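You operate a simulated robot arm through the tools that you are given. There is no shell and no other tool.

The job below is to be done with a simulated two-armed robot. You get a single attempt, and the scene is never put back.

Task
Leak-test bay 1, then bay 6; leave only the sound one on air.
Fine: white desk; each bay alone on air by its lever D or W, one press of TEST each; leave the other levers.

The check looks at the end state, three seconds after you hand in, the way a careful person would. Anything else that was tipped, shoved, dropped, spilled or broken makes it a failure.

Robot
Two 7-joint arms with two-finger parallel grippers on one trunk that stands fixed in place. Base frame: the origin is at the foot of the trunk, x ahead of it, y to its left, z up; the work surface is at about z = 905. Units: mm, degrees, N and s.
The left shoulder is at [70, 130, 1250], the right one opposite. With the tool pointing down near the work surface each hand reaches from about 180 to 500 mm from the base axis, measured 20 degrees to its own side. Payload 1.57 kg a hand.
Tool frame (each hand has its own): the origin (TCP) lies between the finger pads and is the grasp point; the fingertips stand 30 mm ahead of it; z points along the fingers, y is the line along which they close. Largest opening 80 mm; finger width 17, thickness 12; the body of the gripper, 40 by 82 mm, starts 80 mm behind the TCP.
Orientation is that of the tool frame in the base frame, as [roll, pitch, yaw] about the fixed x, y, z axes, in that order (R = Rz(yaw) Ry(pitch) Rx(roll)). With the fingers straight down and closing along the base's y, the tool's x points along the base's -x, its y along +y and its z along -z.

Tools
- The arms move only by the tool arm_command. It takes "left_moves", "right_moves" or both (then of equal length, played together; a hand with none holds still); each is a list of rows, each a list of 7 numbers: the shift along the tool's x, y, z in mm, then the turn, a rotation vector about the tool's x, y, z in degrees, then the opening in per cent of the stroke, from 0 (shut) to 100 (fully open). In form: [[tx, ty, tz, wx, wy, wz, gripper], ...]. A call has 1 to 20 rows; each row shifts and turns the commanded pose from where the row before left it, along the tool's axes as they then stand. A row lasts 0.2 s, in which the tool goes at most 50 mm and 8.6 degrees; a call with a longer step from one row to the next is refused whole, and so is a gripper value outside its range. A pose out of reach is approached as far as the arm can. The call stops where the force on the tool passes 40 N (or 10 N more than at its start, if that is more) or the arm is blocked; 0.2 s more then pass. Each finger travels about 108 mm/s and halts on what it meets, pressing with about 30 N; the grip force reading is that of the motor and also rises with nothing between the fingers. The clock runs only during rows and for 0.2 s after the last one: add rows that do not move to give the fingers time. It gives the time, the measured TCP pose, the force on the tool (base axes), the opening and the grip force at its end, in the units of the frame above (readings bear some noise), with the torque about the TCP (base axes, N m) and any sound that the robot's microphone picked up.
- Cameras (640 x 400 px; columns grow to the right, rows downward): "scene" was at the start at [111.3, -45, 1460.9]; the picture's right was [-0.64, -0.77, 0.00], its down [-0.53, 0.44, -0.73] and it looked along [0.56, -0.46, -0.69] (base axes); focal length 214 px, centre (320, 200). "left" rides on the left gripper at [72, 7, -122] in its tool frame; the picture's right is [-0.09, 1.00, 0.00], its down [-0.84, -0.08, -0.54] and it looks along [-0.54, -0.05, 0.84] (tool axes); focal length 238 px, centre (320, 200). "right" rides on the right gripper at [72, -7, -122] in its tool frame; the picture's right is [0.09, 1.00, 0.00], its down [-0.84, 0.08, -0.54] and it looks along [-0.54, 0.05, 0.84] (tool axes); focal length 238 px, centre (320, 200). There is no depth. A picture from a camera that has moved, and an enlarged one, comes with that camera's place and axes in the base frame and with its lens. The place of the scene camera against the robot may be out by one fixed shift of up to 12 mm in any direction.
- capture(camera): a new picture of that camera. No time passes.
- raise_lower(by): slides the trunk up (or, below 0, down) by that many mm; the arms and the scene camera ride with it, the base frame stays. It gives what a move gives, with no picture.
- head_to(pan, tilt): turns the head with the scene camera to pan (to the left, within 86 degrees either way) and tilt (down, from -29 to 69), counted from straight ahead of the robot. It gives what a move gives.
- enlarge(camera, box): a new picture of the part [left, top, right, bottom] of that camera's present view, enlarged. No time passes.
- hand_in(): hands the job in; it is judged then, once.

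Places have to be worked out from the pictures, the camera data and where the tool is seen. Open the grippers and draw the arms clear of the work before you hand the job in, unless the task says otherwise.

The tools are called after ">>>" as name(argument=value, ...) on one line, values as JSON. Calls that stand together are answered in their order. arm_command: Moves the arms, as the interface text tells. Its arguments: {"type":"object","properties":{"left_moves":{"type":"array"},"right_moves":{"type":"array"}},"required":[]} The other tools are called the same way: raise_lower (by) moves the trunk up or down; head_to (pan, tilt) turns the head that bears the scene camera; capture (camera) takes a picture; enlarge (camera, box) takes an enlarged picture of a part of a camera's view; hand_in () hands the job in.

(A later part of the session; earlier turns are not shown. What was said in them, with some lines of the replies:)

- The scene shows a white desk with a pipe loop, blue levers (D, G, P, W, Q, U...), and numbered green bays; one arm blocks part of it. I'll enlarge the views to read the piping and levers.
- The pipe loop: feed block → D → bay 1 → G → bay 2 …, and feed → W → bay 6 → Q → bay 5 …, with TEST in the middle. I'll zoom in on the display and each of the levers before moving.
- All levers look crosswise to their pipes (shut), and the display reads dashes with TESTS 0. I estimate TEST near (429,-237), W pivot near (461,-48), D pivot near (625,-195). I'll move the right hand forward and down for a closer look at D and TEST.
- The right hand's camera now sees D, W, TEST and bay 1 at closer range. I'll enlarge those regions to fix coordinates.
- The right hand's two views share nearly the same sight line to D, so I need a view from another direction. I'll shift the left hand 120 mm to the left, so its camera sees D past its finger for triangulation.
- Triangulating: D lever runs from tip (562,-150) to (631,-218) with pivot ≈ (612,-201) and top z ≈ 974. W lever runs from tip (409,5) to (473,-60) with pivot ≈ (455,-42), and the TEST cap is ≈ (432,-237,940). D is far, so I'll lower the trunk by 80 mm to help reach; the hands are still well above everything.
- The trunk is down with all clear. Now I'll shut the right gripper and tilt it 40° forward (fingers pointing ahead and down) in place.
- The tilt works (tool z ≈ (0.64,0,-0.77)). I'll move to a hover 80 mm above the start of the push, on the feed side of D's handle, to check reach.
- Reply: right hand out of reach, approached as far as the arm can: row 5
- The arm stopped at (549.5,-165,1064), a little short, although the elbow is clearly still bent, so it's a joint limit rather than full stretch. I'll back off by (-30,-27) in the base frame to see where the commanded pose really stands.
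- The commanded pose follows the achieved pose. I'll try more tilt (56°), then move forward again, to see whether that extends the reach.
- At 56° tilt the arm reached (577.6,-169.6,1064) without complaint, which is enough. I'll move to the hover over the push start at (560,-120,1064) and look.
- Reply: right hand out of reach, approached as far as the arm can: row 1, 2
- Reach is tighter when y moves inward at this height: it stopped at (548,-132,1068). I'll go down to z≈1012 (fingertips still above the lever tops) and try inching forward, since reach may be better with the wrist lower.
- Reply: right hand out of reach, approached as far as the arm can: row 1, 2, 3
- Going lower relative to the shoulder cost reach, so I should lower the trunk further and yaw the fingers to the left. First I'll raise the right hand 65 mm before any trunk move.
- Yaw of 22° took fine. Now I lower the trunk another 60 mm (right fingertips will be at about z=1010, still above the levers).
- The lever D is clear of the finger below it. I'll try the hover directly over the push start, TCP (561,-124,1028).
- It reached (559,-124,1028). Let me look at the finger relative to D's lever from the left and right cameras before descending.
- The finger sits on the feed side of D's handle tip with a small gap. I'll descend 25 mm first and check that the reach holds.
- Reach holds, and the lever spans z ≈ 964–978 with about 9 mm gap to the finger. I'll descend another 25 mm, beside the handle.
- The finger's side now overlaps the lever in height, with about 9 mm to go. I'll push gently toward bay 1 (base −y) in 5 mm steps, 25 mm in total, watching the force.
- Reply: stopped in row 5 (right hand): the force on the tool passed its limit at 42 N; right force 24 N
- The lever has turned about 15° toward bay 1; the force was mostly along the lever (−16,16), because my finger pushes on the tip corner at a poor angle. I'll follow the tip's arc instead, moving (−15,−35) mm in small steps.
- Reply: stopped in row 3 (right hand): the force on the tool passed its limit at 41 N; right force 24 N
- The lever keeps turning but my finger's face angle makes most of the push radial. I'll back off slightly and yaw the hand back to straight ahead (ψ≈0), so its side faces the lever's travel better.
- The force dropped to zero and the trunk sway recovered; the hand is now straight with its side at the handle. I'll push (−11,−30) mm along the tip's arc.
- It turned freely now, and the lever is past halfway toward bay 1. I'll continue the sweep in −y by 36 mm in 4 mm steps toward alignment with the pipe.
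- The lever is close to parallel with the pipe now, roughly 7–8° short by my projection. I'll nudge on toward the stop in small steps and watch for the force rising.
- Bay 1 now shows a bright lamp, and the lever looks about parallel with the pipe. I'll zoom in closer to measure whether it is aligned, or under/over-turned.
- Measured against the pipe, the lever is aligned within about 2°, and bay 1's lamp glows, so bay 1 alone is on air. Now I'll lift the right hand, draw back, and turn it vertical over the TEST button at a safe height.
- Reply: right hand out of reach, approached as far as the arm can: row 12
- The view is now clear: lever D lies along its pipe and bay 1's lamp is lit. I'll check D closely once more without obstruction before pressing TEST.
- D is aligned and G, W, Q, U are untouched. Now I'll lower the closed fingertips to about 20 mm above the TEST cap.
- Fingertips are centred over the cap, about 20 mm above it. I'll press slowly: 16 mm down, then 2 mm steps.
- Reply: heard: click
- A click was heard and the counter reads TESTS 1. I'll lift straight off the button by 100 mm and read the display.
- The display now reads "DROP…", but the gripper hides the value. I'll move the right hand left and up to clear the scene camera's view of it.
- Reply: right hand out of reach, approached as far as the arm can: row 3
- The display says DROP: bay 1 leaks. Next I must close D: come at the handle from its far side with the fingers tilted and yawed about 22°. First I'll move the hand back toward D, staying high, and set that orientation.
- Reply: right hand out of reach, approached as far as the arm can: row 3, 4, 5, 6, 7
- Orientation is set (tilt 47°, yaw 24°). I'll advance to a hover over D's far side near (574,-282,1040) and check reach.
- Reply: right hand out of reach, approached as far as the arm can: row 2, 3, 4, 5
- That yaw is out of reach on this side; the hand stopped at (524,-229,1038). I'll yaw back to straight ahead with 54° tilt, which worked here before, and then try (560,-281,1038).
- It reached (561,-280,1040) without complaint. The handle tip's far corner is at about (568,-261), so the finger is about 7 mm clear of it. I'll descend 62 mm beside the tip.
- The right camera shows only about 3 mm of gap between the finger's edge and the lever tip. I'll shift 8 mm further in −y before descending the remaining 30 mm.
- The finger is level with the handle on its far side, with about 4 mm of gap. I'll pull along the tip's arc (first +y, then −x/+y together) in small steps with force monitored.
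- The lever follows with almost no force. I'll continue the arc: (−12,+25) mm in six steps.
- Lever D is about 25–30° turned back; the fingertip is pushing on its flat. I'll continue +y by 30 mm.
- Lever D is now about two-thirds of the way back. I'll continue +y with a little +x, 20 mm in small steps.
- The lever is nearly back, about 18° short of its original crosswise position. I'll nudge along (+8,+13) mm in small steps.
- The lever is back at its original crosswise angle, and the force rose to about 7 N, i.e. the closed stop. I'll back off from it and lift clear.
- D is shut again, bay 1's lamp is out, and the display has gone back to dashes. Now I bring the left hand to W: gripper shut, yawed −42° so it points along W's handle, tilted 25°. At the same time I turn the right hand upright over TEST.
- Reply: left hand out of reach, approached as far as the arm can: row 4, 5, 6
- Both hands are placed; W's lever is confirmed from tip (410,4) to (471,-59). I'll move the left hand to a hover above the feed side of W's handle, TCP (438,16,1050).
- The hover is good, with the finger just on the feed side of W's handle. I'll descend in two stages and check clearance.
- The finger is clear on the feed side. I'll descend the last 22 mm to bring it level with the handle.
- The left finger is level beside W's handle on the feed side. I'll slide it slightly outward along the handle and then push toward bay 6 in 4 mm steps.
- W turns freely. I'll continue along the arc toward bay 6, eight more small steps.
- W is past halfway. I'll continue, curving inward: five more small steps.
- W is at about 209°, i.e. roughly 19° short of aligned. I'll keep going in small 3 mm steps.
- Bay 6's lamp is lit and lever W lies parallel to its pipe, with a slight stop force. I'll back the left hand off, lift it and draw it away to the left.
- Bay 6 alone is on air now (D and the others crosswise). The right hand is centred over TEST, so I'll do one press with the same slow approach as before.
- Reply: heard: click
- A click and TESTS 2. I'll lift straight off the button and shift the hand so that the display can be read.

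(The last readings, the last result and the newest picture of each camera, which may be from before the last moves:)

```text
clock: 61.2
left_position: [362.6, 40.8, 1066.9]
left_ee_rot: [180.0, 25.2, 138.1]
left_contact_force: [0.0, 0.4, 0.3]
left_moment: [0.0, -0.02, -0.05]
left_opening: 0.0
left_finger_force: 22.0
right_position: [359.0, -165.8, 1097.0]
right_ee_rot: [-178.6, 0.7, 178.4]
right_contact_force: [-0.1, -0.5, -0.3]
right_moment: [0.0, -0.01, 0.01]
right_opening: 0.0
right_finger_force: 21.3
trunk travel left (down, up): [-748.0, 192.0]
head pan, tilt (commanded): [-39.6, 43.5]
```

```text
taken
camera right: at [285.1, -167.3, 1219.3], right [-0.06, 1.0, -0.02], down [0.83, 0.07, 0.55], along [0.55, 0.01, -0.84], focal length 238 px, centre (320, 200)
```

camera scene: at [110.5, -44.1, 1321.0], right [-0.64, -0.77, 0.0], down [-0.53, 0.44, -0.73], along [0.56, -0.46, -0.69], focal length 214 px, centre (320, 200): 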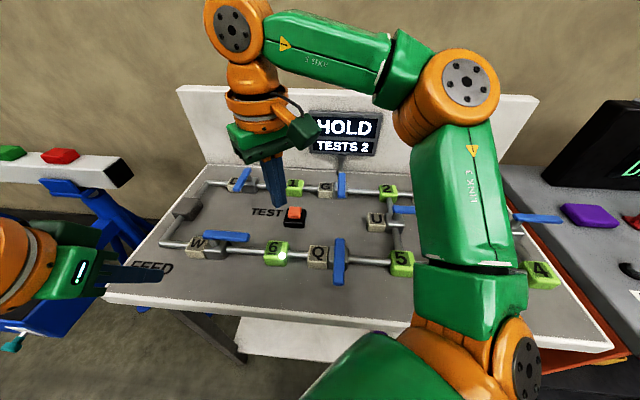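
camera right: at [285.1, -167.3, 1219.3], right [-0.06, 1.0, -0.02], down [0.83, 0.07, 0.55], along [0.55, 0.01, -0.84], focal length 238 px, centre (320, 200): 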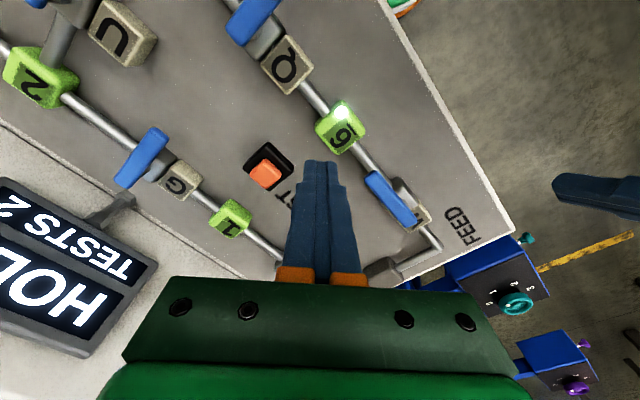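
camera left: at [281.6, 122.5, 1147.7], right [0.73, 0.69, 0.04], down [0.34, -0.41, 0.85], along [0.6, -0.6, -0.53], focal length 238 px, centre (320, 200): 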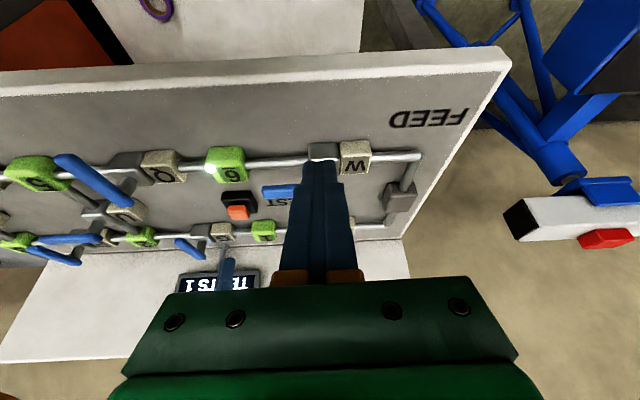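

The display reads HOLD: bay 6 is sound, and it is already the only one on air. I'll verify the W and D lever angles closely before clearing the arms.

>>> enlarge(camera="right", box=[300, 80, 460, 180])

>>> enlarge(camera="scene", box=[150, 160, 390, 310])

>>> enlarge(camera="left", box=[0, 100, 480, 400])

```text
4.00 times, centred on (380, 130) of right
camera zoom: at [285.1, -167.3, 1219.3], right [-0.06, 1.0, -0.02], down [0.83, 0.07, 0.55], along [0.55, 0.01, -0.84], focal length 953 px, centre (80, 480)
```

zoom: 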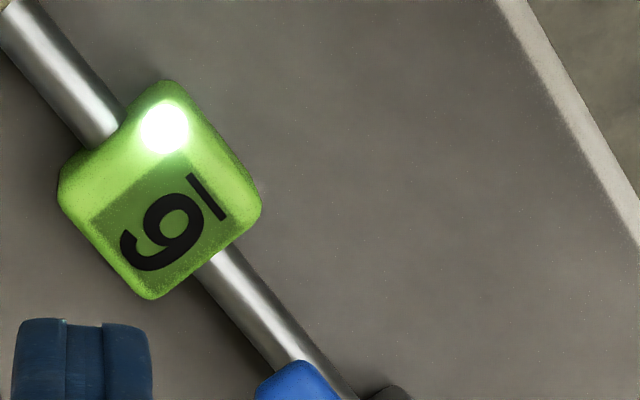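

```text
2.67 times, centred on (270, 235) of scene
camera zoom: at [110.5, -44.1, 1321.0], right [-0.64, -0.77, 0.0], down [-0.53, 0.44, -0.73], along [0.56, -0.46, -0.69], focal length 572 px, centre (453, 107)
```

zoom: 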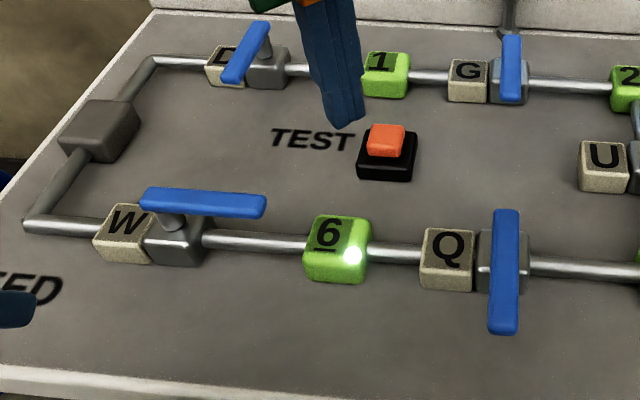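

```text
1.33 times, centred on (240, 250) of left
camera zoom: at [280.9, 123.3, 1147.8], right [0.73, 0.68, 0.04], down [0.34, -0.41, 0.85], along [0.6, -0.6, -0.53], focal length 318 px, centre (427, 133)
```

zoom: 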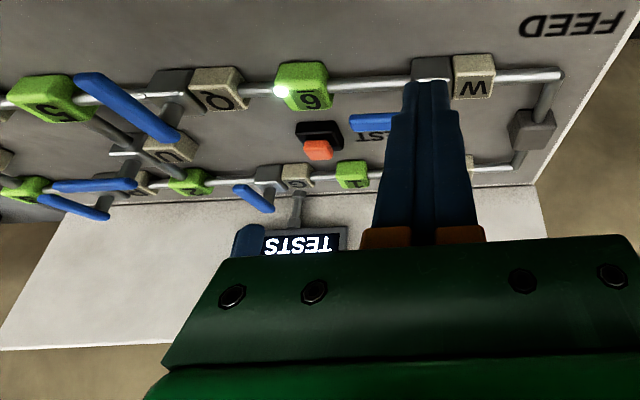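

W is parallel to its pipe, D is crosswise, and bay 6 alone glows. Now I raise the trunk 140 mm, which lifts both arms clear of the desk, and then I'll open the grippers.

>>> raise_lower(by=140)

>>> arm_command(left_moves=[[0, 0, -20, 0, 0, 0, 50], [0, 0, -20, 0, 0, 0, 100], [0, 0, 0, 0, 0, 0, 100], [0, 0, 0, 0, 0, 0, 100]], right_moves=[[25, 0, -15, 0, 0, 0, 50], [25, 0, -15, 0, 0, 0, 100], [0, 0, 0, 0, 0, 0, 100], [0, 0, 0, 0, 0, 0, 100]])

>>> capture(camera="scene")

>>> capture(camera="right")

>>> capture(camera="left")

```text
clock: 62.9
left_position: [363.2, 40.0, 1207.5]
left_ee_rot: [-179.9, 25.1, 138.0]
left_contact_force: [0.3, 0.3, 0.6]
left_moment: [0.04, 0.0, 0.02]
left_opening: 0.0
left_finger_force: 21.2
right_position: [360.1, -166.7, 1236.5]
right_ee_rot: [-178.7, 0.5, 178.5]
right_contact_force: [1.0, -0.3, -0.7]
right_moment: [-0.01, -0.02, -0.04]
right_opening: 0.1
right_finger_force: 22.2
trunk travel left (down, up): [-888.0, 52.0]
head pan, tilt (commanded): [-39.6, 43.5]
```

```text
clock: 63.9
left_position: [352.4, 51.7, 1243.3]
left_ee_rot: [-180.0, 25.1, 138.1]
left_contact_force: [0.0, -0.8, -0.1]
left_moment: [0.0, 0.0, 0.01]
left_opening: 79.8
left_finger_force: 0.0
right_position: [310.1, -162.6, 1264.8]
right_ee_rot: [-178.8, 0.4, 178.5]
right_contact_force: [0.0, 0.0, 0.5]
right_moment: [-0.02, 0.0, 0.02]
right_opening: 79.8
right_finger_force: 0.1
trunk travel left (down, up): [-888.0, 52.0]
head pan, tilt (commanded): [-39.6, 43.5]
```

```text
taken
camera scene: at [112.5, -45.2, 1460.7], right [-0.64, -0.77, 0.0], down [-0.53, 0.44, -0.72], along [0.56, -0.46, -0.69], focal length 214 px, centre (320, 200)
```

scene: 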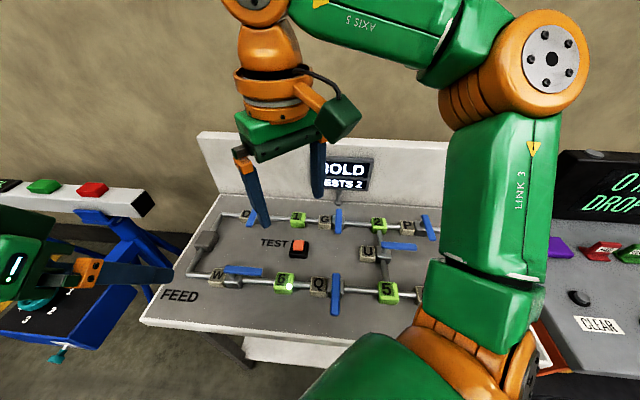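

```text
taken
camera right: at [236.7, -165.0, 1388.7], right [-0.06, 1.0, -0.02], down [0.83, 0.07, 0.55], along [0.55, 0.02, -0.84], focal length 238 px, centre (320, 200)
```

right: 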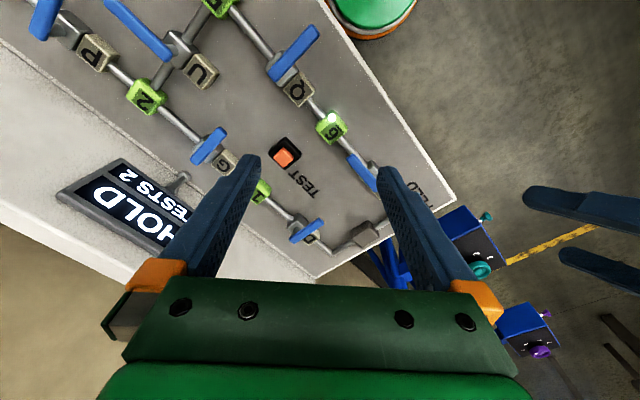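

```text
taken
camera left: at [269.8, 133.0, 1324.0], right [0.73, 0.68, 0.04], down [0.34, -0.41, 0.85], along [0.59, -0.6, -0.53], focal length 238 px, centre (320, 200)
```

left: 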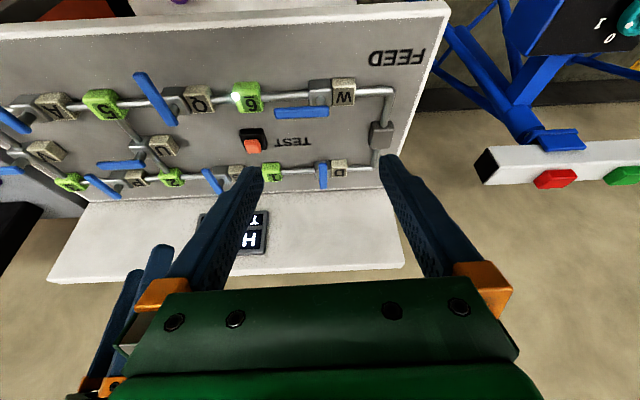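

Grippers are open and arms are high above the desk. One last close look at D, W and the display before handing in.

>>> enlarge(camera="right", box=[240, 170, 400, 270])

>>> enlarge(camera="left", box=[100, 50, 420, 250])

>>> enlarge(camera="right", box=[40, 0, 440, 250])

>>> enlarge(camera="scene", box=[140, 130, 460, 330])

```text
4.00 times, centred on (320, 220) of right
camera zoom: at [236.7, -165.0, 1388.7], right [-0.06, 1.0, -0.02], down [0.83, 0.07, 0.55], along [0.55, 0.02, -0.84], focal length 953 px, centre (320, 120)
```

zoom: 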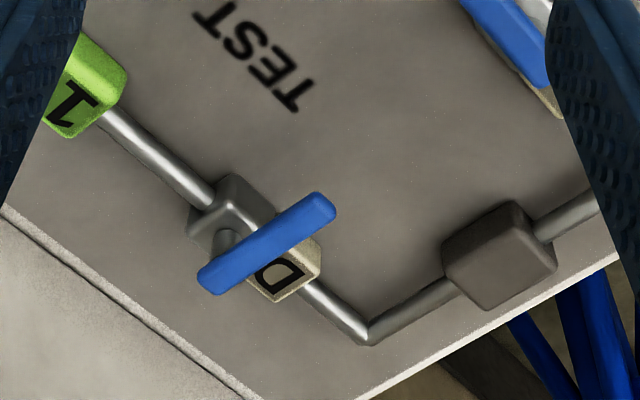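

```text
2.00 times, centred on (260, 150) of left
camera zoom: at [269.8, 133.0, 1324.0], right [0.73, 0.68, 0.04], down [0.34, -0.41, 0.85], along [0.59, -0.6, -0.53], focal length 477 px, centre (440, 300)
```

zoom: 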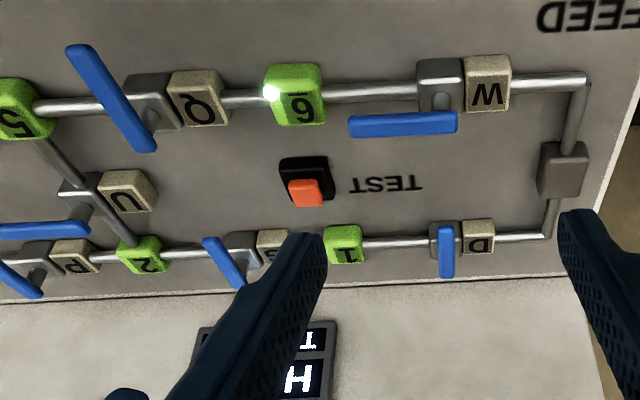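

```text
1.60 times, centred on (240, 125) of right
camera zoom: at [236.7, -165.0, 1388.7], right [-0.06, 1.0, -0.02], down [0.83, 0.07, 0.55], along [0.55, 0.02, -0.84], focal length 381 px, centre (448, 320)
```

zoom: 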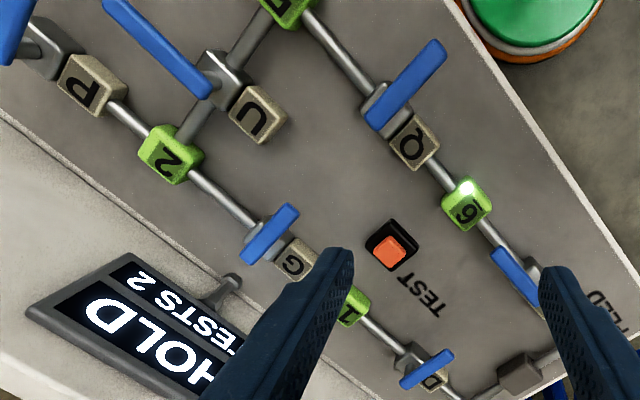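

```text
2.00 times, centred on (300, 230) of scene
camera zoom: at [112.5, -45.2, 1460.7], right [-0.64, -0.77, 0.0], down [-0.53, 0.44, -0.72], along [0.56, -0.46, -0.69], focal length 429 px, centre (360, 140)
```

zoom: 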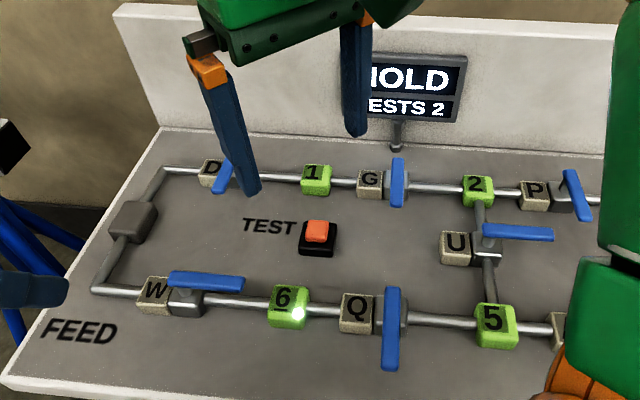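

Final state confirmed: the display reads HOLD with TESTS 2, W lies along its pipe, and only bay 6 is lit. D and all other levers are crosswise as they were, and both hands are open and well clear, so I'm handing in.

>>> hand_in()

```text
The job is handed in.
```

The job is handed in: bay 6 is the sound one and is the only bay left on air.

| Bay | Lever | Test press | Result |
|---|---|---|---|
| 1 | D | 1 | DROP (leaks) |
| 6 | W | 2 | HOLD (sound) |

- **Levers:** W lies along its pipe (open) and D is back crosswise (shut). I did not touch the other levers.
- **Tests:** TEST was pressed once per bay, and the counter reads 2.
- **Force stop on D:** on the first opening of D, my push was at a poor angle and twice tripped the 40 N stop. After I changed the hand angle, the lever turned freely. The last pictures show D back at its original angle.
- **Arms:** both grippers are open and well above the desk. Nothing was tipped, shoved or dropped that I could see.
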